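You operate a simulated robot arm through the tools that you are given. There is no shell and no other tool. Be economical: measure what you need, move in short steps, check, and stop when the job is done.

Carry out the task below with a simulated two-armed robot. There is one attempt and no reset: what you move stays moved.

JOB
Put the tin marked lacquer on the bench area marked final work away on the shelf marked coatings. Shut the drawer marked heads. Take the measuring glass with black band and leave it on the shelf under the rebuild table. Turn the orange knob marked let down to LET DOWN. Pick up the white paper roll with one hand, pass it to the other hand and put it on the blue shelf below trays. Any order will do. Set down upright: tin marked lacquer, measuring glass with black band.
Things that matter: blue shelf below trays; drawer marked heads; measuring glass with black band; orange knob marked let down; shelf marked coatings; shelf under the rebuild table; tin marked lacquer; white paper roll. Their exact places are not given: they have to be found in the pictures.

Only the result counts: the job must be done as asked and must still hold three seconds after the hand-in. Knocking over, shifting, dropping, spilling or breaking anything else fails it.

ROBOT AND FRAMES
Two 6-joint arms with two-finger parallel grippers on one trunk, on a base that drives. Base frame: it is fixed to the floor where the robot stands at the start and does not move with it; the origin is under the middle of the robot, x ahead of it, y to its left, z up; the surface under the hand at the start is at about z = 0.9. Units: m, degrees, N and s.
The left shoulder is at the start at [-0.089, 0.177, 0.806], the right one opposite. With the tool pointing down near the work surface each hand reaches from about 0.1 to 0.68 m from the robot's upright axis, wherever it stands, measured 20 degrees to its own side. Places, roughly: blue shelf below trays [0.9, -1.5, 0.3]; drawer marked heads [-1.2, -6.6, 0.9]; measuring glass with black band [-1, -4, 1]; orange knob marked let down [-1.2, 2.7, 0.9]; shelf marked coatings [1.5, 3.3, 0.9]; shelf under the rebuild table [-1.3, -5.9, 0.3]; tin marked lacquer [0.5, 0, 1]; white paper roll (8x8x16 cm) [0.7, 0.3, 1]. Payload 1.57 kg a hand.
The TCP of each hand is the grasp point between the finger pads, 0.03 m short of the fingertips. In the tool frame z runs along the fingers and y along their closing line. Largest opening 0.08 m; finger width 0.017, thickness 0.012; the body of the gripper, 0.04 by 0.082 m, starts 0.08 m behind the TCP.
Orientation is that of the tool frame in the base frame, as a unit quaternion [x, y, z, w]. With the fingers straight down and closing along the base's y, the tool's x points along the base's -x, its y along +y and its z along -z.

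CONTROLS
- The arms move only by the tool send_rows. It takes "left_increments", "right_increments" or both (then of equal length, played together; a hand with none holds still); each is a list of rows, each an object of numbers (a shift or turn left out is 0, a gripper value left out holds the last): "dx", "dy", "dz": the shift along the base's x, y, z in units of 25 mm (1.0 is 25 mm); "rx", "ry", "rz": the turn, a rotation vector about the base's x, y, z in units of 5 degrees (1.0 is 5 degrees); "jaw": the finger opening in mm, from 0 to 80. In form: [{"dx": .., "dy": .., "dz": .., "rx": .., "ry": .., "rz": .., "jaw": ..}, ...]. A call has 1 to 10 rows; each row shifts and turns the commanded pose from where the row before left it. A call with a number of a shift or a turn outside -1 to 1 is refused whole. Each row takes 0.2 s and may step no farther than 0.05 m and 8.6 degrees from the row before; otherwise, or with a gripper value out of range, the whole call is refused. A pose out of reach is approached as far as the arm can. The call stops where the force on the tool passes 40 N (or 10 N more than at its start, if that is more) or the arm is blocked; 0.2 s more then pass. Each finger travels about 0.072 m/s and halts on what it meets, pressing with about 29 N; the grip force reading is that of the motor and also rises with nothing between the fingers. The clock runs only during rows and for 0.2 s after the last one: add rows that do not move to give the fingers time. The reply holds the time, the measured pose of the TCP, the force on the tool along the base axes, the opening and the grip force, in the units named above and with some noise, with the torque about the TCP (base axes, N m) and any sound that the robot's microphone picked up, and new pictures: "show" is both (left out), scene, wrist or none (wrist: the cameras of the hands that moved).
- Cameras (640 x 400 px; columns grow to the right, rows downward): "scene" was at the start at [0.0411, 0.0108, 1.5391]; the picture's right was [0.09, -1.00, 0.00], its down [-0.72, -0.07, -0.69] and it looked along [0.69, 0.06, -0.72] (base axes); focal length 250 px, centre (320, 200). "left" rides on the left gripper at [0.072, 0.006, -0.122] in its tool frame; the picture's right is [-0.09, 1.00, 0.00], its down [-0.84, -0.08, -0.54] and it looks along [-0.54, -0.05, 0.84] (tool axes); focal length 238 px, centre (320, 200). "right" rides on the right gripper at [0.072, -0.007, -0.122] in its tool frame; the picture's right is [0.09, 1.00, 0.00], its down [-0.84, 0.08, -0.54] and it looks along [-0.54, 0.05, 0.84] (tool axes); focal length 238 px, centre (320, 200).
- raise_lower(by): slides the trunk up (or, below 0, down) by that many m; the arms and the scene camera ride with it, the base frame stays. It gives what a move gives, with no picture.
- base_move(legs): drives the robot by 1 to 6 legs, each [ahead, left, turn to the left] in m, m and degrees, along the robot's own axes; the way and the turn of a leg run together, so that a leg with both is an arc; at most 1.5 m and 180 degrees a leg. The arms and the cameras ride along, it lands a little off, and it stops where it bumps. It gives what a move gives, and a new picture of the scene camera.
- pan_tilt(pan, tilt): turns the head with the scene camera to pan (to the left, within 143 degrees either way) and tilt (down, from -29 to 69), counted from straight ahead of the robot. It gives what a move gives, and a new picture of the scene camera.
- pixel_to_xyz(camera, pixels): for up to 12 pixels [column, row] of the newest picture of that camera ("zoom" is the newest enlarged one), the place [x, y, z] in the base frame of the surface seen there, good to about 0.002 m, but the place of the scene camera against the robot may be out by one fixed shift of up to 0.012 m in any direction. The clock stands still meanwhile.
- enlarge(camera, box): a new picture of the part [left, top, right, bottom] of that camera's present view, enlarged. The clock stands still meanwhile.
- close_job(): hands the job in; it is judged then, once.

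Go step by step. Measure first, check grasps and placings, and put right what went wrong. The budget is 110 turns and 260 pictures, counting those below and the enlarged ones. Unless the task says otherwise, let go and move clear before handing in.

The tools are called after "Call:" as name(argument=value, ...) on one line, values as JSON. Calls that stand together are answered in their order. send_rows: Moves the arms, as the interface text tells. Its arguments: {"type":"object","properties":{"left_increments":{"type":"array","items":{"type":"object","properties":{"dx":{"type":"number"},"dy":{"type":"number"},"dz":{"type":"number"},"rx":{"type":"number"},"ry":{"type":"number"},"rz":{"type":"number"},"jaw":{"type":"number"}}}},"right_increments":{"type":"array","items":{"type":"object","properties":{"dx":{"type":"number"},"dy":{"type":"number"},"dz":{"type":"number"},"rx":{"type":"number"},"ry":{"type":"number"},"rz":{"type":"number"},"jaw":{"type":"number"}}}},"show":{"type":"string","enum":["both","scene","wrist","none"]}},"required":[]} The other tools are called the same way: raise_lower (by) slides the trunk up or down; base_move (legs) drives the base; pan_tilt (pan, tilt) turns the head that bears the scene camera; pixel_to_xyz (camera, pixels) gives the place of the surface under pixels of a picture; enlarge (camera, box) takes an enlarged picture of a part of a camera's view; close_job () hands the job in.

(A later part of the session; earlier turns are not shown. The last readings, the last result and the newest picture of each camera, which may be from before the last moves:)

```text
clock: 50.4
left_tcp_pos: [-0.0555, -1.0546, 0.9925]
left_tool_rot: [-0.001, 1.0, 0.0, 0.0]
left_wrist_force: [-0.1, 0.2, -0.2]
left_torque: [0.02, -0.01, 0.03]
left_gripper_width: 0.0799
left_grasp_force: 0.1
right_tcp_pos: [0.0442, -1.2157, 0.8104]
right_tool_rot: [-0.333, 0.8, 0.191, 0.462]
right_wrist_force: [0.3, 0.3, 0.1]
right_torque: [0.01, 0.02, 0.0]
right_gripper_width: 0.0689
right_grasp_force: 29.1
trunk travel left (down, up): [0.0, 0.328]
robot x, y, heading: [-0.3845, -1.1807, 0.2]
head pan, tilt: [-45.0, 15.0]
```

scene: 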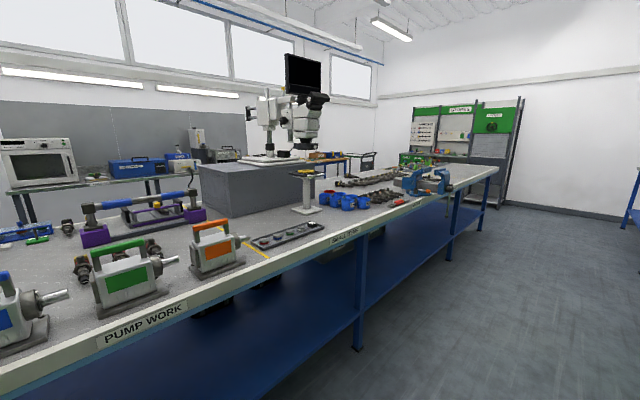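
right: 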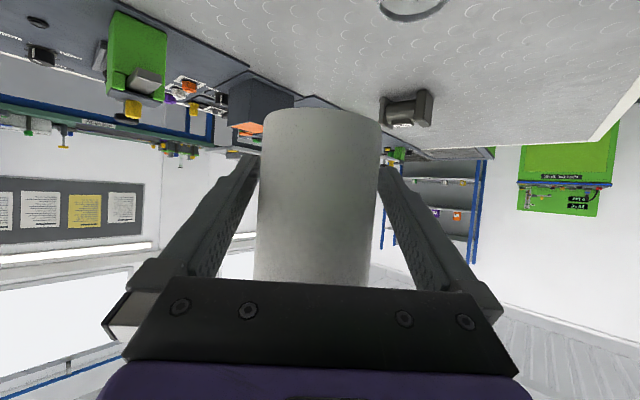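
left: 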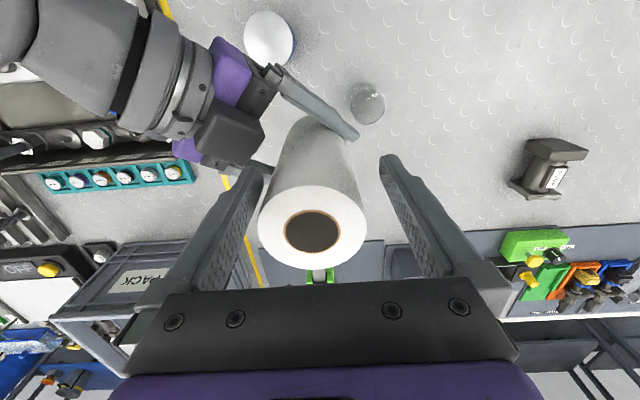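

The blue shelf runs the whole length of this bench at z≈0.300, with its front lip at x≈0.42. I lower the right hand over open floor, yaw it straight ahead, and tuck the left hand back and up.

Call:
send_rows(right_increments=[{"dx": 0.2, "dy": -0.7, "dz": -0.9, "rz": -1}, {"dx": 0.2, "dy": -0.7, "dz": -0.9, "rz": -1}, {"dx": 0.2, "dy": -0.7, "dz": -0.9, "rz": -1}, {"dx": 0.2, "dy": -0.7, "dz": -0.9, "rz": -1}, {"dx": 0.2, "dy": -0.7, "dz": -0.9, "rz": -1}, {"dx": 0.2, "dy": -0.7, "dz": -0.9, "rz": -1}, {"dx": 0.2, "dy": -0.7, "dz": -0.9, "rz": -1}, {"dx": 0.2, "dy": -0.7, "dz": -0.9, "rz": -1}, {"dx": 0.2, "dy": -0.7, "dz": -0.9, "rz": -1}, {"dz": -0.9}], left_increments=[{"dx": -0.4, "dz": 0.5}, {"dx": -0.4, "dz": 0.5}, {"dx": -0.4, "dz": 0.5}, {"dx": -0.4, "dz": 0.5}, {"dx": -0.4, "dz": 0.5}, {"dx": -0.4, "dz": 0.5}, {"dx": -0.4, "dz": 0.5}, {"dx": -0.4, "dz": 0.5}, {}, {}], show="wrist")

Call:
pan_tilt(pan=-15, tilt=45)

```text
clock: 52.6
left_tcp_pos: [-0.1369, -1.0566, 1.0535]
left_tool_rot: [-0.002, 1.0, 0.0, -0.001]
left_wrist_force: [-0.2, -0.2, 1.1]
left_torque: [-0.02, 0.0, -0.03]
left_gripper_width: 0.0799
left_grasp_force: 0.0
left hand out of reach, approached as far as the arm can: row 6, 7, 8
right_tcp_pos: [0.0894, -1.3718, 0.5849]
right_tool_rot: [-0.001, 0.866, 0.0, 0.5]
right_wrist_force: [0.7, -1.1, 0.7]
right_torque: [0.01, -0.03, -0.04]
right_gripper_width: 0.0693
right_grasp_force: 29.3
trunk travel left (down, up): [0.0, 0.328]
robot x, y, heading: [-0.3846, -1.1864, 0.1]
head pan, tilt: [-45.0, 15.0]
```

right: 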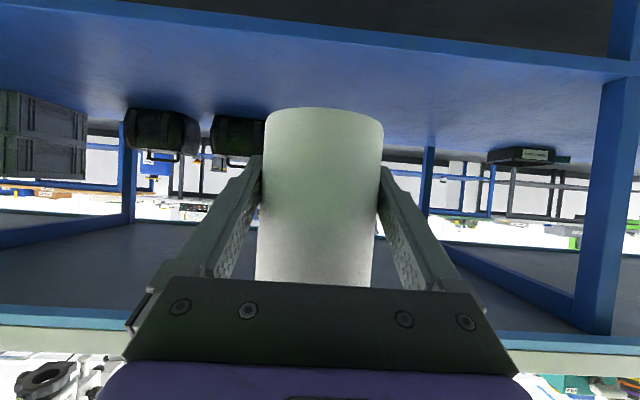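
left: 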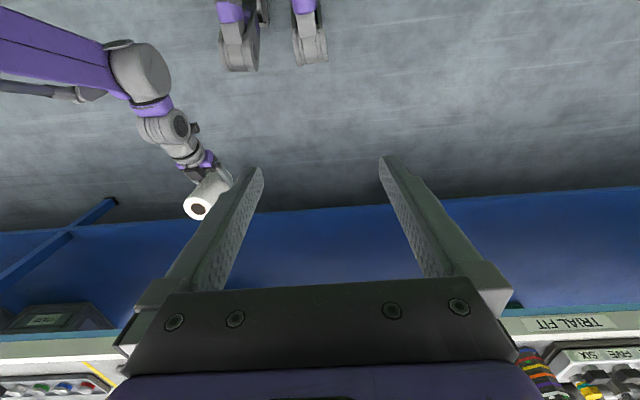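

```text
clock: 53.6
left_tcp_pos: [-0.136, -1.0573, 1.0551]
left_tool_rot: [-0.002, 1.0, -0.001, 0.0]
left_wrist_force: [-0.1, 0.8, -0.3]
left_torque: [0.02, 0.03, -0.01]
left_gripper_width: 0.0798
left_grasp_force: 0.1
right_tcp_pos: [0.0895, -1.3704, 0.586]
right_tool_rot: [-0.001, 0.866, 0.0, 0.5]
right_wrist_force: [-0.7, 0.1, 0.9]
right_torque: [0.0, 0.0, -0.02]
right_gripper_width: 0.0688
right_grasp_force: 29.0
trunk travel left (down, up): [0.0, 0.328]
robot x, y, heading: [-0.3831, -1.1826, 0.4]
head pan, tilt: [-15.0, 45.0]
```

scene: 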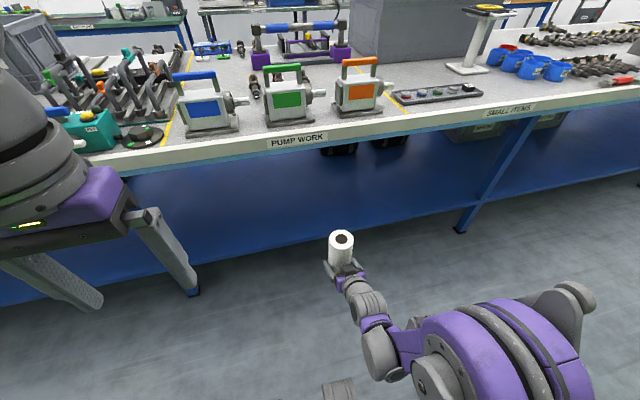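

The right hand is straight ahead with the roll upright. I lower it to TCP z≈0.40 and reach out a little.

Call:
send_rows(right_increments=[{"dx": 0.3, "dz": -0.92}, {"dx": 0.3, "dz": -0.92}, {"dx": 0.3, "dz": -0.92}, {"dx": 0.3, "dz": -0.92}, {"dx": 0.3, "dz": -0.92}, {"dx": 0.3, "dz": -0.92}, {"dx": 0.3, "dz": -0.92}, {"dx": 0.3, "dz": -0.92}], show="none")

```text
clock: 55.4
left_tcp_pos: [-0.1362, -1.0571, 1.0543]
left_tool_rot: [-0.002, 1.0, 0.0, 0.0]
left_wrist_force: [-0.4, 0.3, 0.2]
left_torque: [0.02, 0.0, 0.02]
left_gripper_width: 0.08
left_grasp_force: 0.0
right_tcp_pos: [0.1573, -1.3724, 0.4052]
right_tool_rot: [-0.002, 0.867, 0.0, 0.499]
right_wrist_force: [-0.6, -0.5, -0.2]
right_torque: [0.04, 0.0, 0.01]
right_gripper_width: 0.069
right_grasp_force: 29.3
right hand out of reach, approached as far as the arm can: row 7, 8
trunk travel left (down, up): [0.0, 0.328]
robot x, y, heading: [-0.3856, -1.1843, 0.0]
head pan, tilt: [-15.0, 45.0]
```

The arm is near its limit, so driving forward does the rest. First I check that the right elbow won't hit the bench edge.

Call:
pan_tilt(pan=-20, tilt=55)

Call:
pixel_to_xyz(camera="scene", pixels=[[320, 250], [340, 280], [360, 300], [400, 320], [440, 300], [480, 320], [400, 280], [440, 350], [340, 220], [120, 180]])

```text
clock: 56.1
left_tcp_pos: [-0.1373, -1.0568, 1.0544]
left_tool_rot: [-0.002, 1.0, 0.0, 0.0]
left_wrist_force: [0.7, 0.3, 0.2]
left_torque: [0.02, 0.01, 0.0]
left_gripper_width: 0.0803
left_grasp_force: 0.0
right_tcp_pos: [0.1571, -1.3729, 0.4055]
right_tool_rot: [-0.001, 0.866, -0.001, 0.5]
right_wrist_force: [0.0, 0.3, 0.1]
right_torque: [0.0, 0.03, -0.04]
right_gripper_width: 0.0688
right_grasp_force: 28.6
trunk travel left (down, up): [0.0, 0.328]
robot x, y, heading: [-0.3889, -1.1816, -0.0]
head pan, tilt: [-20.0, 55.0]
```

scene: 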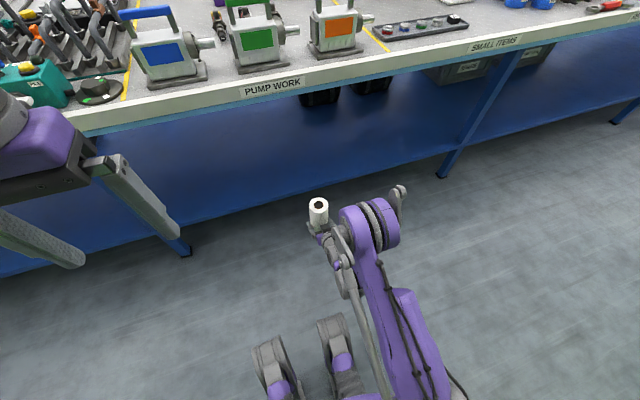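

```text
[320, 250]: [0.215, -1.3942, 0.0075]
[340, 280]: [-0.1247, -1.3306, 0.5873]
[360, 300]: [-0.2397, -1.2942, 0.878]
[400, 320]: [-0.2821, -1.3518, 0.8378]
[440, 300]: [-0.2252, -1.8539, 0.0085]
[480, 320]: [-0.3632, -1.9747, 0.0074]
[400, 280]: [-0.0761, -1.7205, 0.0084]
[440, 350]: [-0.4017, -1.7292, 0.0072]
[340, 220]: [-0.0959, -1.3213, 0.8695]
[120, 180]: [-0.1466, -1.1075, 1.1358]
```

The elbow may be too near the bench edge, so I measure its front.

Call:
pixel_to_xyz(camera="scene", pixels=[[348, 208], [365, 202], [380, 200], [392, 215], [399, 190], [360, 230], [385, 245], [318, 210]])

Call:
enlarge(camera="scene", box=[280, 160, 440, 260])

```text
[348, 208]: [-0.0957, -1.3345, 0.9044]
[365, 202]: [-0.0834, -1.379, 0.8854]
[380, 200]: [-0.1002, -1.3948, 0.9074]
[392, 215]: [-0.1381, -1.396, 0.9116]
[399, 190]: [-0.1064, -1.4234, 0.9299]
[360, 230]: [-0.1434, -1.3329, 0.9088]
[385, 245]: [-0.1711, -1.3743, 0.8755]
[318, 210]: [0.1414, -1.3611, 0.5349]
```

```text
4.00 times, centred on (360, 210) of scene
```

zoom: 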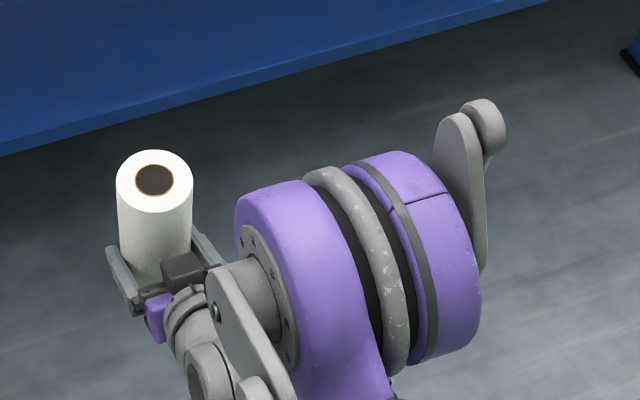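

There's a margin of about 4 cm with the roll at x≈0.53. I test the final lowering here over open floor first.

Call:
send_rows(right_increments=[{"dz": -0.65}, {"dz": -0.65}, {"dz": -0.65}, {"dz": -0.65}], show="scene")

Call:
pixel_to_xyz(camera="scene", pixels=[[348, 208], [365, 202], [375, 198], [380, 200], [318, 210]])

```text
clock: 57.1
left_tcp_pos: [-0.1367, -1.0564, 1.0552]
left_tool_rot: [-0.001, 1.0, 0.0, 0.0]
left_wrist_force: [-0.2, 0.3, 0.9]
left_torque: [-0.01, -0.01, -0.01]
left_gripper_width: 0.08
left_grasp_force: 0.1
right_tcp_pos: [0.1773, -1.3731, 0.3482]
right_tool_rot: [-0.003, 0.866, 0.001, 0.499]
right_wrist_force: [-0.3, -0.5, -0.8]
right_torque: [0.0, 0.01, -0.03]
right_gripper_width: 0.0689
right_grasp_force: 29.2
right hand out of reach, approached as far as the arm can: row 1, 2, 3, 4
trunk travel left (down, up): [0.0, 0.328]
robot x, y, heading: [-0.3841, -1.1818, 0.0]
head pan, tilt: [-20.0, 55.0]
```

scene: 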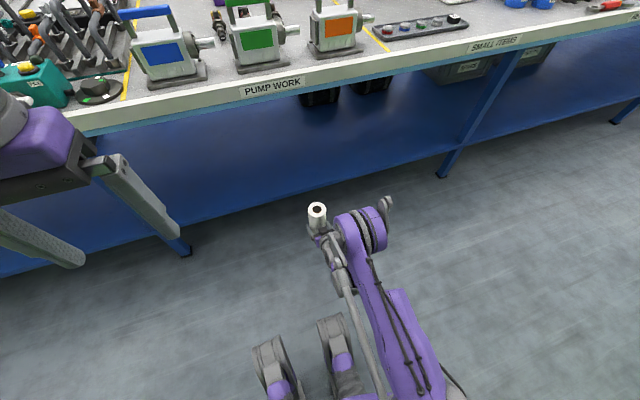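

```text
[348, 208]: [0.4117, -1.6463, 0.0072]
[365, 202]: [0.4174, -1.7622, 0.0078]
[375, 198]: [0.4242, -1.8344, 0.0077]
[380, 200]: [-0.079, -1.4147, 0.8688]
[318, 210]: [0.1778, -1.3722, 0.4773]
```

It reaches z≈0.348 with the elbow 0.24 m behind the TCP, which is enough. I raise 2 cm and drive in.

Call:
send_rows(right_increments=[{"dz": 0.5}, {"dz": 0.5}, {"dz": 0.3}], show="none")

Call:
base_move(legs=[[0.36, 0, 0]])

```text
clock: 57.9
left_tcp_pos: [-0.1376, -1.0563, 1.0539]
left_tool_rot: [-0.003, 1.0, 0.0, 0.0]
left_wrist_force: [-0.6, -0.4, -0.3]
left_torque: [0.01, 0.0, -0.01]
left_gripper_width: 0.0798
left_grasp_force: 0.1
right_tcp_pos: [0.1768, -1.3746, 0.3812]
right_tool_rot: [-0.002, 0.866, 0.0, 0.5]
right_wrist_force: [0.4, 0.0, -0.7]
right_torque: [0.0, 0.01, 0.0]
right_gripper_width: 0.0689
right_grasp_force: 29.2
trunk travel left (down, up): [0.0, 0.328]
robot x, y, heading: [-0.3863, -1.1826, -0.0]
head pan, tilt: [-20.0, 55.0]
```

```text
clock: 60.2
left_tcp_pos: [0.2306, -1.0554, 1.0545]
left_tool_rot: [-0.003, 1.0, 0.0, 0.0]
left_wrist_force: [1.0, 0.1, 0.3]
left_torque: [0.02, 0.03, 0.0]
left_gripper_width: 0.0801
left_grasp_force: 0.0
right_tcp_pos: [0.5446, -1.3726, 0.381]
right_tool_rot: [-0.002, 0.866, 0.0, 0.5]
right_wrist_force: [0.2, 0.0, 0.1]
right_torque: [-0.01, 0.04, -0.03]
right_gripper_width: 0.0689
right_grasp_force: 29.1
trunk travel left (down, up): [0.0, 0.328]
robot x, y, heading: [-0.0189, -1.1813, 0.4]
head pan, tilt: [-20.0, 55.0]
```

scene: 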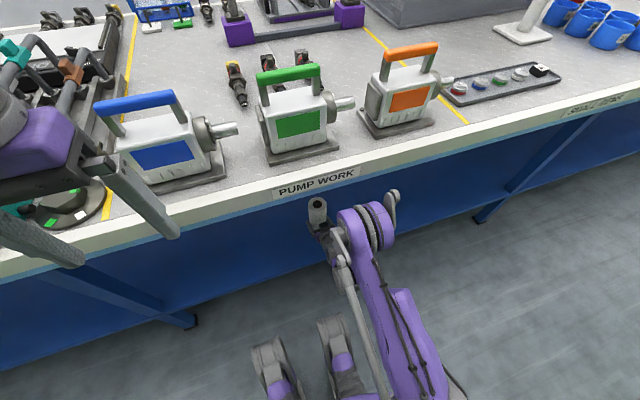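

No contact. I lower by 4 cm in small steps and check the force.

Call:
send_rows(right_increments=[{"dz": -0.4}, {"dz": -0.4}, {"dz": -0.4}, {"dz": -0.3}], show="wrist")

```text
clock: 61.2
left_tcp_pos: [0.2304, -1.0539, 1.0547]
left_tool_rot: [-0.003, 1.0, -0.001, 0.0]
left_wrist_force: [-0.4, -0.3, -0.2]
left_torque: [0.01, -0.02, -0.03]
left_gripper_width: 0.08
left_grasp_force: 0.0
right_tcp_pos: [0.5448, -1.3721, 0.3441]
right_tool_rot: [-0.002, 0.866, 0.0, 0.501]
right_wrist_force: [-0.2, -0.3, -0.4]
right_torque: [-0.02, 0.03, -0.01]
right_gripper_width: 0.069
right_grasp_force: 29.5
trunk travel left (down, up): [0.0, 0.328]
robot x, y, heading: [-0.0173, -1.1834, 0.3]
head pan, tilt: [-20.0, 55.0]
```

right: 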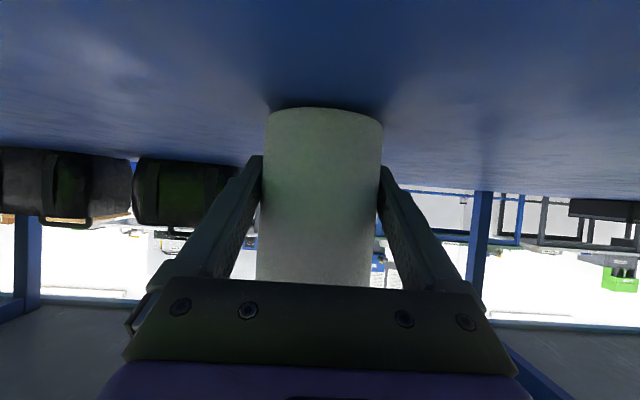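

The roll's foot is a few millimetres above the shelf. I go down in tiny steps until it touches.

Call:
send_rows(right_increments=[{"dz": -0.08}, {"dz": -0.08}, {"dz": -0.08}], show="none")

```text
clock: 62.0
left_tcp_pos: [0.2281, -1.0543, 1.0555]
left_tool_rot: [-0.003, 1.0, 0.0, 0.001]
left_wrist_force: [-0.6, -0.1, -0.4]
left_torque: [0.0, 0.03, -0.02]
left_gripper_width: 0.0801
left_grasp_force: 0.1
right_tcp_pos: [0.5464, -1.3732, 0.3389]
right_tool_rot: [-0.002, 0.865, 0.001, 0.501]
right_wrist_force: [-4.0, 2.3, 12.3]
right_torque: [0.19, -0.4, 0.1]
right_gripper_width: 0.0692
right_grasp_force: 28.8
trunk travel left (down, up): [0.0, 0.328]
robot x, y, heading: [-0.0171, -1.1817, 0.3]
head pan, tilt: [-20.0, 55.0]
```

It has touched down with 12 N. I open and withdraw along the tool axis.

Call:
send_rows(right_increments=[{"jaw": 80}, {}, {"dx": -0.7, "dz": 0.3}, {"dx": -0.7, "dz": 0.3}, {"dx": -0.7, "dz": 0.3}, {"dx": -0.7, "dz": 0.3}, {"dx": -0.7, "dz": 0.3}, {"dx": -0.7, "dz": 0.3}], show="wrist")

```text
clock: 63.8
left_tcp_pos: [0.2307, -1.0553, 1.0553]
left_tool_rot: [-0.003, 1.0, 0.0, 0.0]
left_wrist_force: [0.3, -0.1, -0.3]
left_torque: [0.0, 0.01, 0.0]
left_gripper_width: 0.08
left_grasp_force: 0.1
right_tcp_pos: [0.5221, -1.3757, 0.4108]
right_tool_rot: [-0.002, 0.867, 0.0, 0.499]
right_wrist_force: [0.9, -0.4, 0.3]
right_torque: [-0.01, -0.01, -0.03]
right_gripper_width: 0.0801
right_grasp_force: 0.1
right hand out of reach, approached as far as the arm can: row 3, 4, 5, 6, 7, 8
trunk travel left (down, up): [0.0, 0.328]
robot x, y, heading: [-0.0178, -1.1832, 0.5]
head pan, tilt: [-20.0, 55.0]
```

right: 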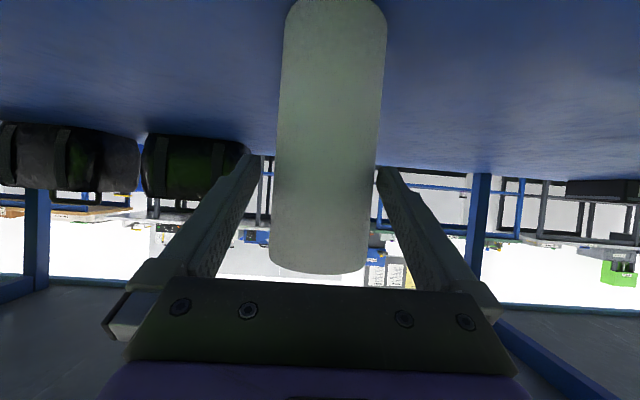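

The roll stands upright on the shelf between the open fingers. I drive straight back to clear it.

Call:
base_move(legs=[[-0.4, 0, 0]])

Call:
enlarge(camera="right", box=[160, 0, 480, 200])

```text
clock: 66.3
left_tcp_pos: [-0.1609, -1.0564, 1.0543]
left_tool_rot: [-0.006, 1.0, 0.0, 0.0]
left_wrist_force: [0.2, -0.1, -0.8]
left_torque: [-0.01, 0.0, 0.03]
left_gripper_width: 0.08
left_grasp_force: 0.0
right_tcp_pos: [0.1329, -1.3762, 0.4117]
right_tool_rot: [-0.005, 0.867, 0.001, 0.499]
right_wrist_force: [0.4, 0.1, 0.1]
right_torque: [0.01, 0.01, 0.01]
right_gripper_width: 0.0801
right_grasp_force: 0.0
trunk travel left (down, up): [0.0, 0.328]
robot x, y, heading: [-0.4106, -1.1837, 0.4]
head pan, tilt: [-20.0, 55.0]
```

scene: 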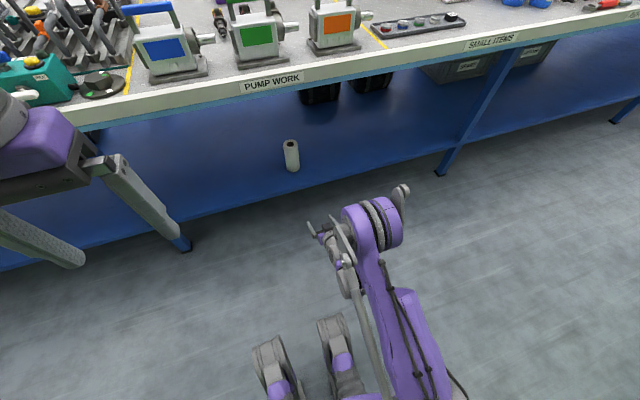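

```text
2.00 times, centred on (320, 100) of right
```

zoom: 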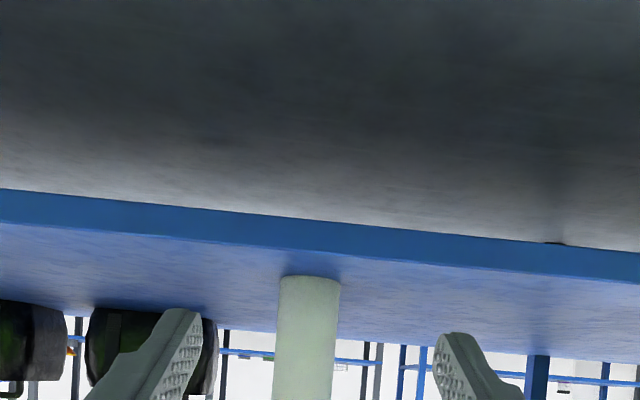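

The roll stands well inside the shelf at (291,155) and is done. Next comes the measuring glass to the right, so I raise the trunk and fold the right hand back up.

Call:
raise_lower(by=0.25)

Call:
send_rows(right_increments=[{"dx": -0.7, "dz": 1, "ry": 1}, {"dx": -0.7, "dz": 1, "ry": 1}, {"dx": -0.7, "dz": 1, "ry": 1}, {"dx": -0.7, "dz": 1, "ry": 1}, {"dx": -0.7, "dz": 1, "ry": 1}, {"dx": -0.7, "dz": 1, "ry": 1}, {"dx": -0.7, "dz": 1, "ry": 1}, {"dx": -0.7, "dz": 1, "ry": 1}, {"dx": -0.7, "dz": 1, "ry": 1}, {"dx": -0.7, "dz": 1, "ry": 1}], show="none")

Call:
send_rows(right_increments=[{"dz": 1, "ry": 1}, {"dz": 1, "ry": 1}, {"dz": 1}, {"dz": 1}, {"dz": 1}, {"dz": 1}, {"dz": 1}, {"dz": 1}], show="none")

Call:
pan_tilt(pan=-100, tilt=30)

```text
clock: 68.9
left_tcp_pos: [-0.1612, -1.0564, 1.3038]
left_tool_rot: [-0.006, 1.0, 0.0, 0.0]
left_wrist_force: [-1.4, 0.0, 0.4]
left_torque: [0.0, -0.01, 0.0]
left_gripper_width: 0.0801
left_grasp_force: 0.1
right_tcp_pos: [0.1549, -1.3759, 0.6783]
right_tool_rot: [-0.004, 0.858, 0.002, 0.513]
right_wrist_force: [-0.5, -0.2, -0.3]
right_torque: [0.0, -0.01, 0.01]
right_gripper_width: 0.0801
right_grasp_force: 0.0
trunk travel left (down, up): [-0.25, 0.078]
robot x, y, heading: [-0.4078, -1.1864, 0.6]
head pan, tilt: [-20.0, 55.0]
```

```text
clock: 71.1
left_tcp_pos: [-0.1623, -1.0561, 1.305]
left_tool_rot: [-0.006, 1.0, 0.0, -0.001]
left_wrist_force: [0.0, -0.3, -0.7]
left_torque: [-0.01, -0.01, 0.0]
left_gripper_width: 0.0799
left_grasp_force: 0.0
right_tcp_pos: [-0.0213, -1.374, 0.9303]
right_tool_rot: [-0.004, 0.995, 0.004, 0.102]
right_wrist_force: [-0.1, -0.6, 0.2]
right_torque: [0.0, -0.03, 0.05]
right_gripper_width: 0.08
right_grasp_force: 0.1
trunk travel left (down, up): [-0.25, 0.078]
robot x, y, heading: [-0.4086, -1.1827, 0.5]
head pan, tilt: [-20.0, 55.0]
```

```text
clock: 72.9
left_tcp_pos: [-0.1613, -1.056, 1.3052]
left_tool_rot: [-0.005, 1.0, 0.0, 0.0]
left_wrist_force: [-0.1, -0.2, 0.7]
left_torque: [-0.03, -0.01, -0.01]
left_gripper_width: 0.0798
left_grasp_force: 0.1
right_tcp_pos: [-0.021, -1.3755, 1.127]
right_tool_rot: [-0.003, 1.0, 0.003, 0.015]
right_wrist_force: [-0.1, 0.5, 0.2]
right_torque: [-0.01, 0.05, 0.0]
right_gripper_width: 0.08
right_grasp_force: 0.0
trunk travel left (down, up): [-0.25, 0.078]
robot x, y, heading: [-0.4093, -1.1843, 0.8]
head pan, tilt: [-20.0, 55.0]
```

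```text
clock: 74.4
left_tcp_pos: [-0.1604, -1.0555, 1.3053]
left_tool_rot: [-0.005, 1.0, 0.0, 0.0]
left_wrist_force: [-0.5, -0.4, -0.6]
left_torque: [-0.04, -0.01, 0.0]
left_gripper_width: 0.0798
left_grasp_force: 0.0
right_tcp_pos: [-0.0218, -1.3767, 1.1272]
right_tool_rot: [-0.003, 1.0, 0.003, 0.016]
right_wrist_force: [1.0, 0.2, 1.4]
right_torque: [-0.01, 0.02, 0.02]
right_gripper_width: 0.08
right_grasp_force: 0.1
trunk travel left (down, up): [-0.25, 0.078]
robot x, y, heading: [-0.4066, -1.1868, 0.3]
head pan, tilt: [-100.0, 30.0]
```

scene: 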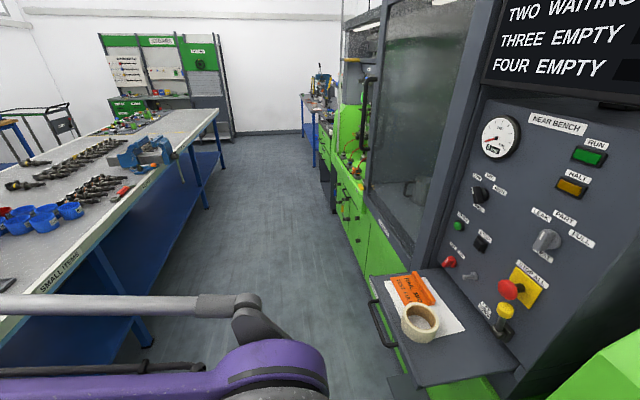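

The aisle runs to the right, with a shelf tray sticking out at (400,320). I measure the aisle limits before driving.

Call:
pixel_to_xyz(camera="scene", pixels=[[400, 350], [372, 285], [375, 320], [360, 230], [350, 200], [330, 150], [320, 120], [215, 115], [130, 185], [325, 75], [345, 150], [195, 120]])

Call:
enlarge(camera="scene", box=[290, 50, 450, 250])

```text
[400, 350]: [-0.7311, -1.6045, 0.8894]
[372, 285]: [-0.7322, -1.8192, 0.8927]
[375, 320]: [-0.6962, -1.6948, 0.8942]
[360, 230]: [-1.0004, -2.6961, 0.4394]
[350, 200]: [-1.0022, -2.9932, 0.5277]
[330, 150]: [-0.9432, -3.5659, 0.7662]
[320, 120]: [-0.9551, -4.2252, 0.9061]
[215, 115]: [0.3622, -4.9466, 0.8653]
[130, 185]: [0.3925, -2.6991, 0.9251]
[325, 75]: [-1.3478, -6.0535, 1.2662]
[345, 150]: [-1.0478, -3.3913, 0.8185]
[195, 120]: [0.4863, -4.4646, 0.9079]
```

```text
2.00 times, centred on (370, 150) of scene
```

zoom: 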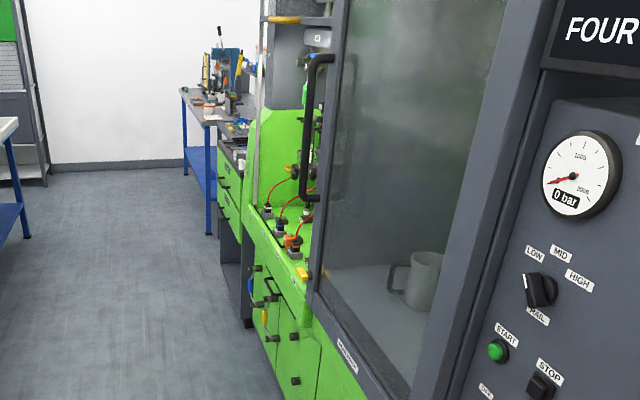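

The clear aisle is x −0.70…0.36, widening to −1.0 at y≈−2.7. I drive down there, turn round to face the green benches, and go on towards y≈−3.9.

Call:
base_move(legs=[[0.1, -1.5, 0], [0, 0, -180], [0, 1.1, 0]])

Call:
pan_tilt(pan=0, tilt=30)

```text
refused: leg 1 is longer than a leg can be; nothing moved
```

```text
clock: 76.2
left_tcp_pos: [-0.1615, -1.056, 1.3046]
left_tool_rot: [-0.006, 1.0, 0.0, 0.0]
left_wrist_force: [0.9, 0.8, 0.5]
left_torque: [-0.01, -0.01, 0.0]
left_gripper_width: 0.08
left_grasp_force: 0.1
right_tcp_pos: [-0.0204, -1.3768, 1.1274]
right_tool_rot: [-0.003, 1.0, 0.004, 0.016]
right_wrist_force: [-0.4, 0.0, 0.0]
right_torque: [0.0, 0.0, -0.01]
right_gripper_width: 0.0799
right_grasp_force: 0.1
trunk travel left (down, up): [-0.25, 0.078]
robot x, y, heading: [-0.4085, -1.1827, 0.5]
head pan, tilt: [0.0, 30.0]
```

scene: 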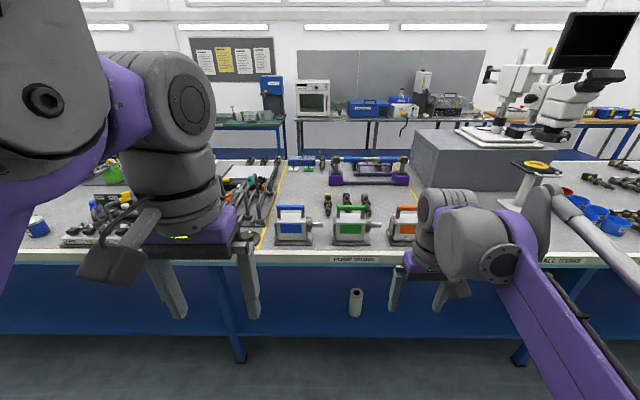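

The first leg was slightly too long, so I shorten it.

Call:
base_move(legs=[[0.1, -1.45, 0], [0, 0, -180], [0, 1.15, 0]])

```text
clock: 106.5
left_tcp_pos: [-0.3978, -3.9756, 1.3045]
left_tool_rot: [0.999, 0.045, 0.0, 0.0]
left_wrist_force: [0.7, -0.3, 0.1]
left_torque: [-0.01, -0.01, 0.02]
left_gripper_width: 0.0802
left_grasp_force: 0.1
right_tcp_pos: [-0.5634, -3.6674, 1.1265]
right_tool_rot: [0.999, 0.042, -0.015, 0.004]
right_wrist_force: [0.1, -0.6, -0.5]
right_torque: [0.03, -0.03, 0.02]
right_gripper_width: 0.0801
right_grasp_force: 0.1
trunk travel left (down, up): [-0.25, 0.078]
robot x, y, heading: [-0.1626, -3.8257, -174.8]
head pan, tilt: [0.0, 30.0]
```

scene: 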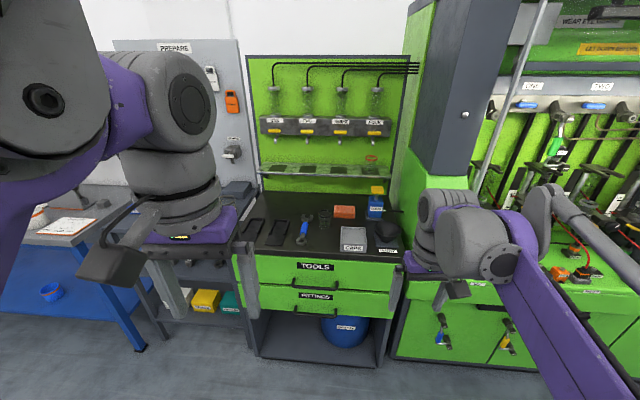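

I'm now facing the green benches at heading −174.8°. Something clear stands on the dark top at (323,215), so I enlarge there.

Call:
enlarge(camera="scene", box=[230, 140, 430, 265])

Call:
enlarge(camera="scene", box=[0, 150, 260, 312])

Call:
pixel_to_xyz(camera="scene", pixels=[[323, 213], [326, 230], [300, 240], [345, 212], [320, 265], [355, 240]])

```text
3.20 times, centred on (330, 202) of scene
```

zoom: 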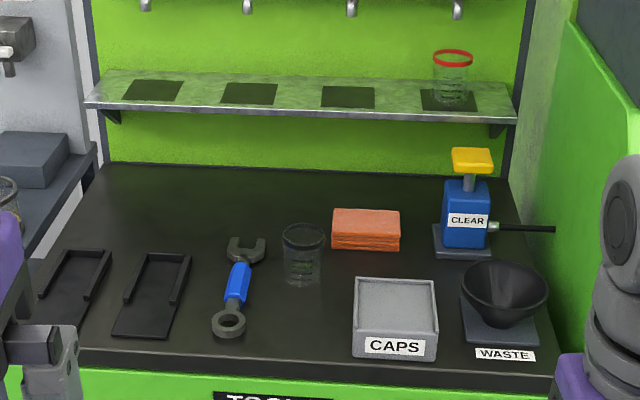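

```text
2.46 times, centred on (130, 231) of scene
```

zoom: 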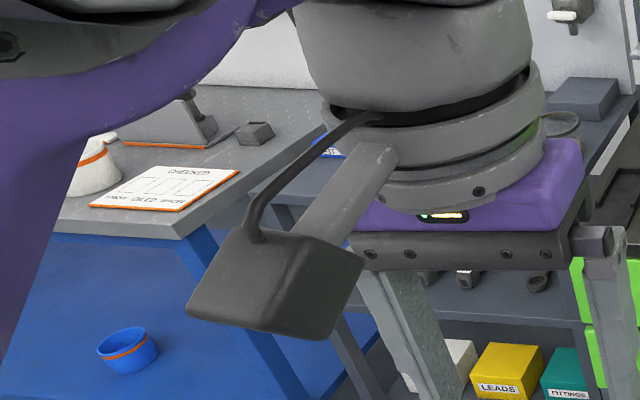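

```text
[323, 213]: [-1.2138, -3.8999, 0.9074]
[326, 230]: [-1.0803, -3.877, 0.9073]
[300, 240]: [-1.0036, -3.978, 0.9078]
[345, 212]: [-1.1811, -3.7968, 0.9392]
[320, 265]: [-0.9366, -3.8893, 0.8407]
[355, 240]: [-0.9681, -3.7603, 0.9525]
```

A glass with a dark rim band stands at about (-1.11, -3.88) on the dark top, and the glass on the little shelf has a red band. I straighten the heading and bring the right hand in line.

Call:
base_move(legs=[[0, 0, -5.2], [0.2, 0.22, 0]])

Call:
send_rows(right_increments=[{"ry": 1}, {"ry": 1}, {"ry": 1}, {"ry": 1}, {"ry": 1}, {"ry": 1}, {"ry": 1}, {"ry": 1}, {"ry": 1}, {"ry": 1}], show="both")

```text
clock: 109.6
left_tcp_pos: [-0.6102, -4.1685, 1.3053]
left_tool_rot: [1.0, -0.002, 0.0, 0.0]
left_wrist_force: [0.3, 0.3, 1.1]
left_torque: [0.01, 0.04, -0.02]
left_gripper_width: 0.0801
left_grasp_force: 0.2
right_tcp_pos: [-0.7466, -3.8474, 1.1282]
right_tool_rot: [1.0, -0.005, -0.016, 0.003]
right_wrist_force: [-0.3, -0.8, -0.4]
right_torque: [-0.03, -0.01, 0.03]
right_gripper_width: 0.08
right_grasp_force: 0.1
trunk travel left (down, up): [-0.25, 0.078]
robot x, y, heading: [-0.3585, -4.0453, 179.6]
head pan, tilt: [0.0, 30.0]
```

scene: 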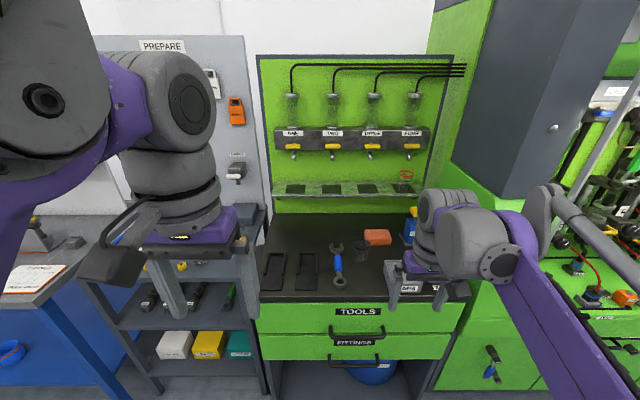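

```text
clock: 111.8
left_tcp_pos: [-0.6107, -4.1693, 1.3048]
left_tool_rot: [1.0, -0.002, 0.0, 0.001]
left_wrist_force: [-0.1, 0.4, 0.5]
left_torque: [-0.01, 0.01, -0.01]
left_gripper_width: 0.0801
left_grasp_force: 0.2
right_tcp_pos: [-0.7458, -3.8476, 1.1283]
right_tool_rot: [0.899, -0.003, -0.438, 0.005]
right_wrist_force: [0.0, 0.8, -0.6]
right_torque: [0.0, 0.01, -0.01]
right_gripper_width: 0.0802
right_grasp_force: 0.0
trunk travel left (down, up): [-0.25, 0.078]
robot x, y, heading: [-0.3629, -4.0438, 179.6]
head pan, tilt: [0.0, 30.0]
```

scene: 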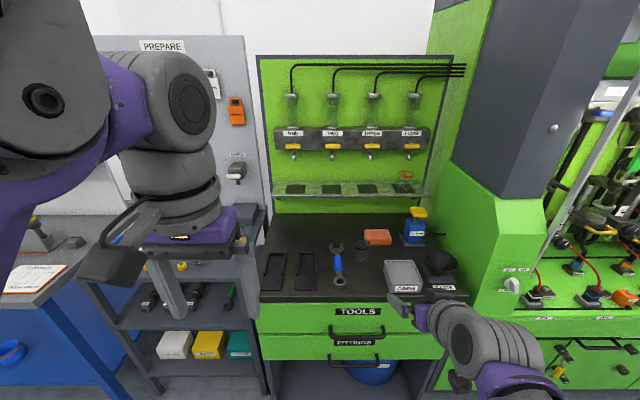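
right: 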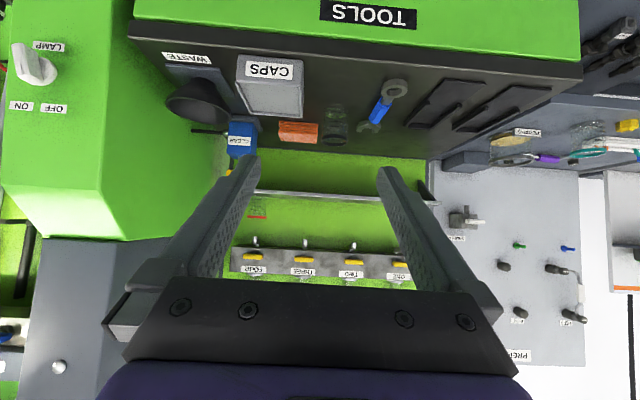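

The right hand is pitched and sees the glass at (336,125). Another clear vessel is at (590,130) on the PREPARE shelf. I enlarge both to check their bands.

Call:
enlarge(camera="right", box=[260, 80, 420, 180])

Call:
enlarge(camera="right", box=[480, 80, 640, 180])

Call:
enlarge(camera="scene", box=[320, 220, 420, 300])

```text
4.00 times, centred on (340, 130) of right
```

zoom: 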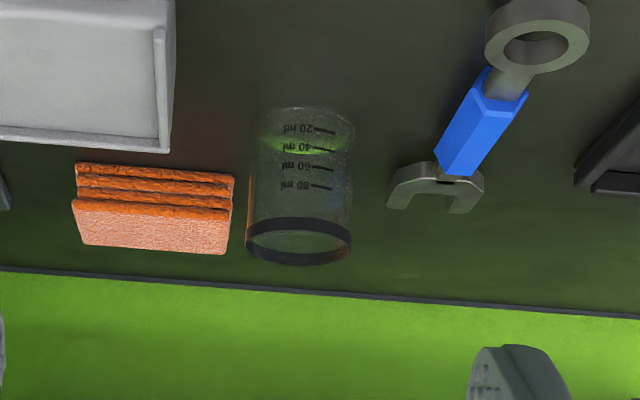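

```text
4.00 times, centred on (560, 130) of right
```

zoom: 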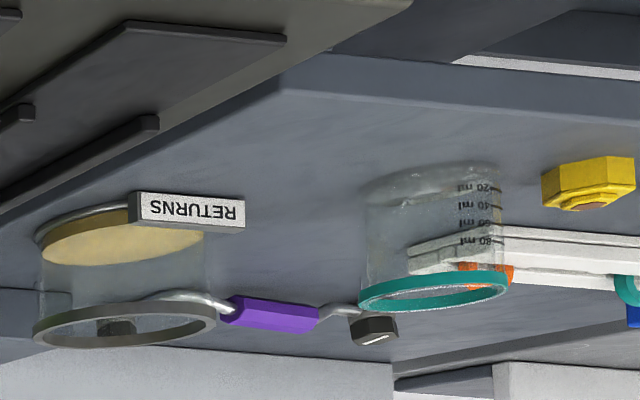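

```text
5.00 times, centred on (370, 260) of scene
```

zoom: 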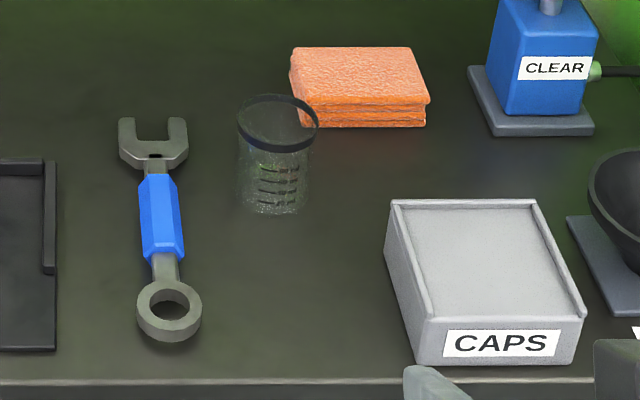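

The one on the dark top has the black band. I measure its band and foot with both cameras.

Call:
pixel_to_xyz(camera="zoom", pixels=[[277, 146], [240, 125], [317, 125], [252, 110], [275, 100], [270, 212], [250, 208], [295, 60], [170, 150], [385, 215]])

Call:
pixel_to_xyz(camera="right", pixels=[[334, 136], [322, 137], [347, 137], [334, 145], [334, 105], [360, 124], [318, 130], [335, 112]])

```text
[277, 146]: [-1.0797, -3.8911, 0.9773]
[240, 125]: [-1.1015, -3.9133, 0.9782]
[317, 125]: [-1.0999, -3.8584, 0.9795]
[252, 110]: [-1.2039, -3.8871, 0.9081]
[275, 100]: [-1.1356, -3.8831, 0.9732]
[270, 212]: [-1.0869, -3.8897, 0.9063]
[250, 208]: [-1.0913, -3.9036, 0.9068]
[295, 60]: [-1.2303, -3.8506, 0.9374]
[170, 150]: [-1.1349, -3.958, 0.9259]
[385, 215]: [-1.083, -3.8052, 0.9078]
```

```text
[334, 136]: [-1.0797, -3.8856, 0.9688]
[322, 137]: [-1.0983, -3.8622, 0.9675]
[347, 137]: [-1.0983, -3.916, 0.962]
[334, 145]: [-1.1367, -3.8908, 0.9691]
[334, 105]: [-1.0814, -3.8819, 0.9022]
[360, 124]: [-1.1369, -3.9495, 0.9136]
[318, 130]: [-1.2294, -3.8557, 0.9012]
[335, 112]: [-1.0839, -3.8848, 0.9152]
```

The glass is centred at (-1.108, -3.889), 0.057 wide, with its top at 0.97. I drive 0.22 m nearer and measure again.

Call:
base_move(legs=[[0.22, 0, 0]])

Call:
send_rows(right_increments=[{"dy": -0.8, "dz": -1, "jaw": 72}, {"dy": -0.85, "dz": -1, "jaw": 72}, {"dz": -1}, {"dz": -1}, {"dz": -1}, {"dz": -1}], show="both")

```text
clock: 113.5
left_tcp_pos: [-0.8362, -4.1703, 1.3052]
left_tool_rot: [1.0, 0.003, 0.001, 0.0]
left_wrist_force: [-0.4, -0.7, 0.4]
left_torque: [0.01, 0.01, -0.01]
left_gripper_width: 0.0797
left_grasp_force: 0.0
right_tcp_pos: [-0.9737, -3.8505, 1.127]
right_tool_rot: [0.9, 0.001, -0.437, 0.007]
right_wrist_force: [0.0, -0.5, -0.3]
right_torque: [0.01, -0.01, 0.02]
right_gripper_width: 0.0799
right_grasp_force: 0.0
trunk travel left (down, up): [-0.25, 0.078]
robot x, y, heading: [-0.5868, -4.0479, -180.0]
head pan, tilt: [0.0, 30.0]
```

scene: 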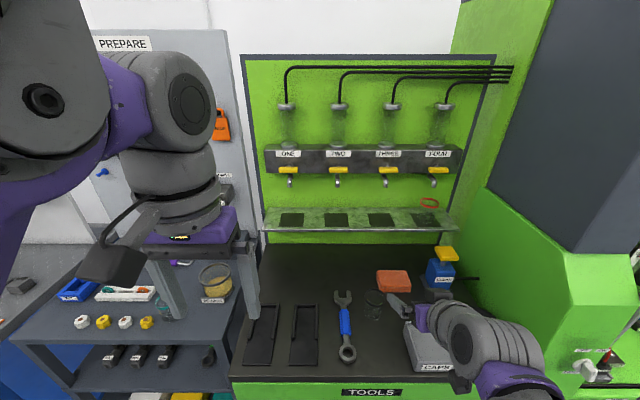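

```text
clock: 114.9
left_tcp_pos: [-0.8353, -4.1707, 1.3053]
left_tool_rot: [1.0, 0.001, 0.001, -0.001]
left_wrist_force: [-0.2, 0.1, -0.2]
left_torque: [-0.01, -0.03, 0.01]
left_gripper_width: 0.0801
left_grasp_force: 0.0
right_tcp_pos: [-0.9716, -3.8915, 0.9794]
right_tool_rot: [0.9, 0.0, -0.436, 0.007]
right_wrist_force: [-0.3, -0.1, -0.9]
right_torque: [0.0, 0.02, -0.01]
right_gripper_width: 0.0723
right_grasp_force: 0.1
trunk travel left (down, up): [-0.25, 0.078]
robot x, y, heading: [-0.5858, -4.0456, -179.9]
head pan, tilt: [0.0, 30.0]
```

scene: 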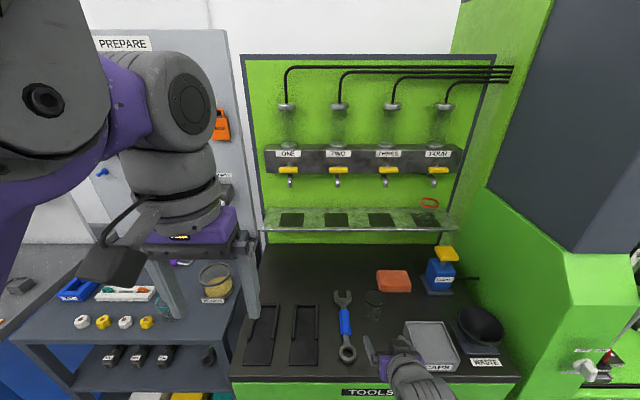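
right: 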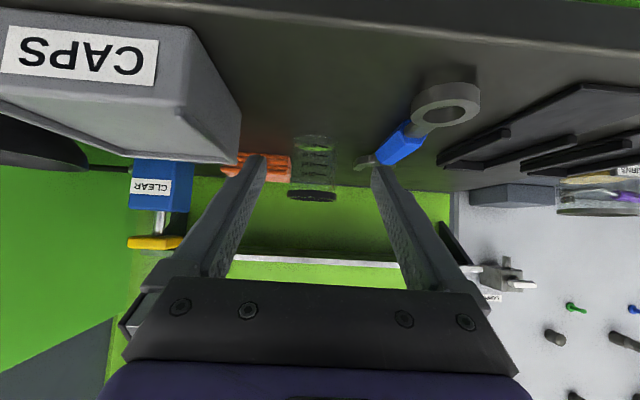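

The glass lies midway between the fingers. I go down to z≈0.95 and advance 0.136 m.

Call:
send_rows(right_increments=[{"dz": -0.58}, {"dz": -0.58}, {"dx": -0.7}, {"dx": -0.7}, {"dx": -0.7}, {"dx": -0.7}, {"dx": -0.7}, {"dx": -0.7}, {"dx": -0.6}, {"dx": -0.6}], show="both")

```text
clock: 117.1
left_tcp_pos: [-0.8364, -4.1703, 1.3053]
left_tool_rot: [1.0, 0.002, 0.0, 0.0]
left_wrist_force: [0.1, -0.1, -0.6]
left_torque: [0.02, -0.02, 0.0]
left_gripper_width: 0.08
left_grasp_force: 0.1
right_tcp_pos: [-1.1097, -3.8918, 0.9502]
right_tool_rot: [0.9, 0.001, -0.437, 0.007]
right_wrist_force: [-0.6, 0.0, -0.2]
right_torque: [0.02, 0.03, 0.0]
right_gripper_width: 0.0721
right_grasp_force: 0.0
trunk travel left (down, up): [-0.25, 0.078]
robot x, y, heading: [-0.5876, -4.042, -179.7]
head pan, tilt: [0.0, 30.0]
```

scene: 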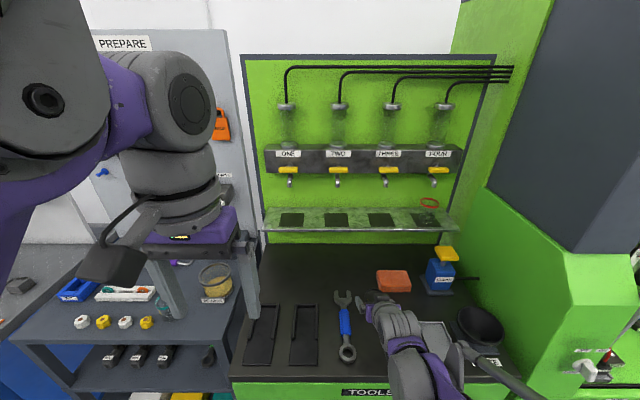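
right: 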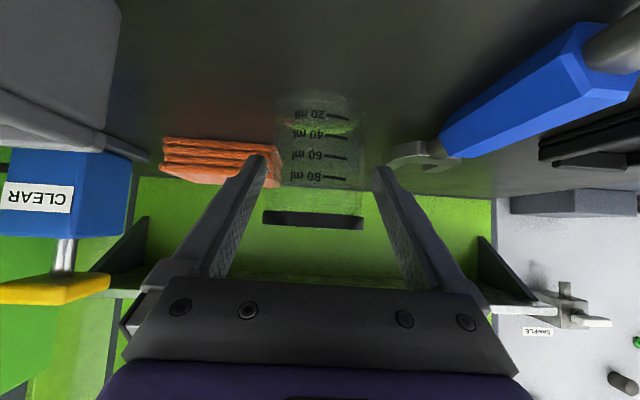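

The glass is between the fingers with no contact. I close and lift.

Call:
send_rows(right_increments=[{"jaw": 50}, {}, {}, {"dz": 0.5}, {"dz": 1}, {"dz": 1}, {"dz": 1}], show="wrist")

```text
clock: 118.7
left_tcp_pos: [-0.8363, -4.1697, 1.3045]
left_tool_rot: [1.0, 0.002, 0.0, -0.001]
left_wrist_force: [0.3, 0.3, 0.5]
left_torque: [0.01, -0.04, -0.02]
left_gripper_width: 0.0801
left_grasp_force: 0.1
right_tcp_pos: [-1.1091, -3.8931, 1.0366]
right_tool_rot: [0.899, 0.002, -0.437, 0.008]
right_wrist_force: [1.2, 0.5, -0.1]
right_torque: [-0.01, 0.01, 0.0]
right_gripper_width: 0.0593
right_grasp_force: 28.9
trunk travel left (down, up): [-0.25, 0.078]
robot x, y, heading: [-0.5873, -4.0413, -179.7]
head pan, tilt: [0.0, 30.0]
```

right: 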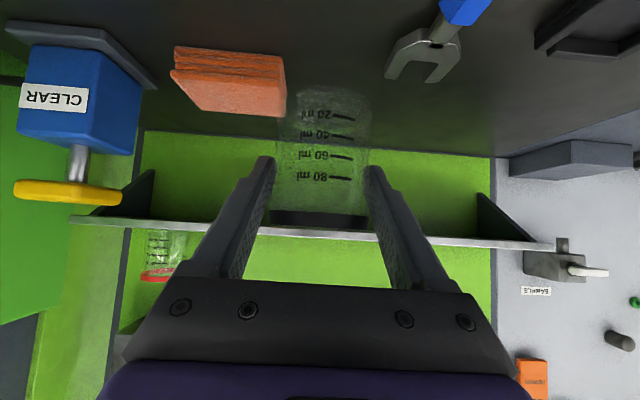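

The glass is held at 59 mm and upright. I back off and drive left along to the rebuild table.

Call:
base_move(legs=[[-0.4, 0, 0], [0, 1.4, 0]])

Call:
pan_tilt(pan=25, tilt=35)

```text
clock: 133.1
left_tcp_pos: [-0.4716, -5.55, 1.3053]
left_tool_rot: [1.0, -0.018, -0.001, 0.0]
left_wrist_force: [0.0, 0.1, -0.1]
left_torque: [-0.03, 0.0, -0.01]
left_gripper_width: 0.0801
left_grasp_force: 0.0
right_tcp_pos: [-0.7341, -5.2639, 1.0353]
right_tool_rot: [0.899, -0.018, -0.437, -0.002]
right_wrist_force: [-0.4, -0.8, -0.6]
right_torque: [-0.02, 0.02, 0.01]
right_gripper_width: 0.0588
right_grasp_force: 29.5
trunk travel left (down, up): [-0.25, 0.078]
robot x, y, heading: [-0.2211, -5.4323, 177.9]
head pan, tilt: [0.0, 30.0]
```

scene: 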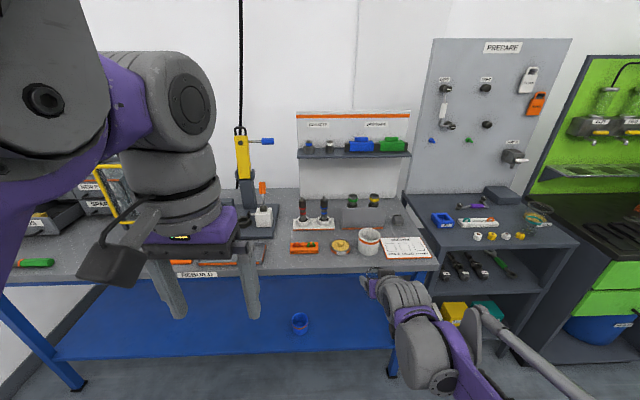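

```text
clock: 134.0
left_tcp_pos: [-0.4719, -5.55, 1.3059]
left_tool_rot: [1.0, -0.019, -0.001, 0.0]
left_wrist_force: [-0.2, 0.4, -0.3]
left_torque: [-0.01, 0.0, 0.05]
left_gripper_width: 0.0802
left_grasp_force: 0.0
right_tcp_pos: [-0.7336, -5.2609, 1.0354]
right_tool_rot: [0.9, -0.017, -0.437, -0.002]
right_wrist_force: [-0.5, 0.2, -1.1]
right_torque: [-0.02, 0.01, 0.01]
right_gripper_width: 0.0593
right_grasp_force: 29.0
trunk travel left (down, up): [-0.25, 0.078]
robot x, y, heading: [-0.2194, -5.4346, 177.8]
head pan, tilt: [25.0, 35.0]
```

scene: 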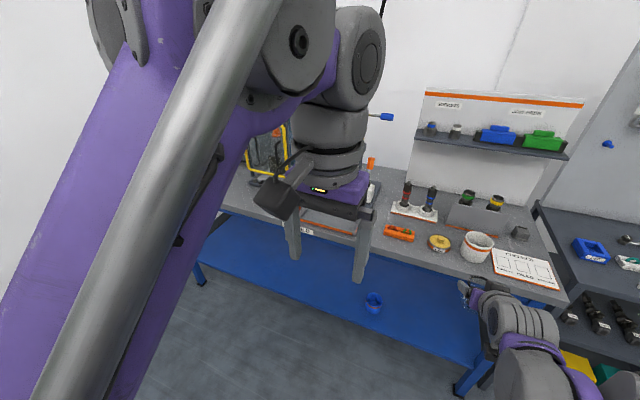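

The REBUILD table has a blue shelf under it with one blue cup at (374,303). I measure the shelf, cup and table edge.

Call:
pixel_to_xyz(camera="scene", pixels=[[374, 310], [374, 296], [420, 340], [460, 330], [465, 365], [350, 310], [300, 290], [480, 280], [555, 295], [400, 300], [470, 375], [270, 220]])

```text
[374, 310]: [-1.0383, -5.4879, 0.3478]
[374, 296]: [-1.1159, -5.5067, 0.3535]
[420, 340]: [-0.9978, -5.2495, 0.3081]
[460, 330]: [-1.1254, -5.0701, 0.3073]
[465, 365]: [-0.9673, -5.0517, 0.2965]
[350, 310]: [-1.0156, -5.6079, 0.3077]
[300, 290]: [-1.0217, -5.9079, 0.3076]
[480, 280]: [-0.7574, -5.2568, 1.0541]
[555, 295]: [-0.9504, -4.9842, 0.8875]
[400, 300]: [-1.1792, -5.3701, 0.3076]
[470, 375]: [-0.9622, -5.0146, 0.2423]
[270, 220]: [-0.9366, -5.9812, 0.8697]
```

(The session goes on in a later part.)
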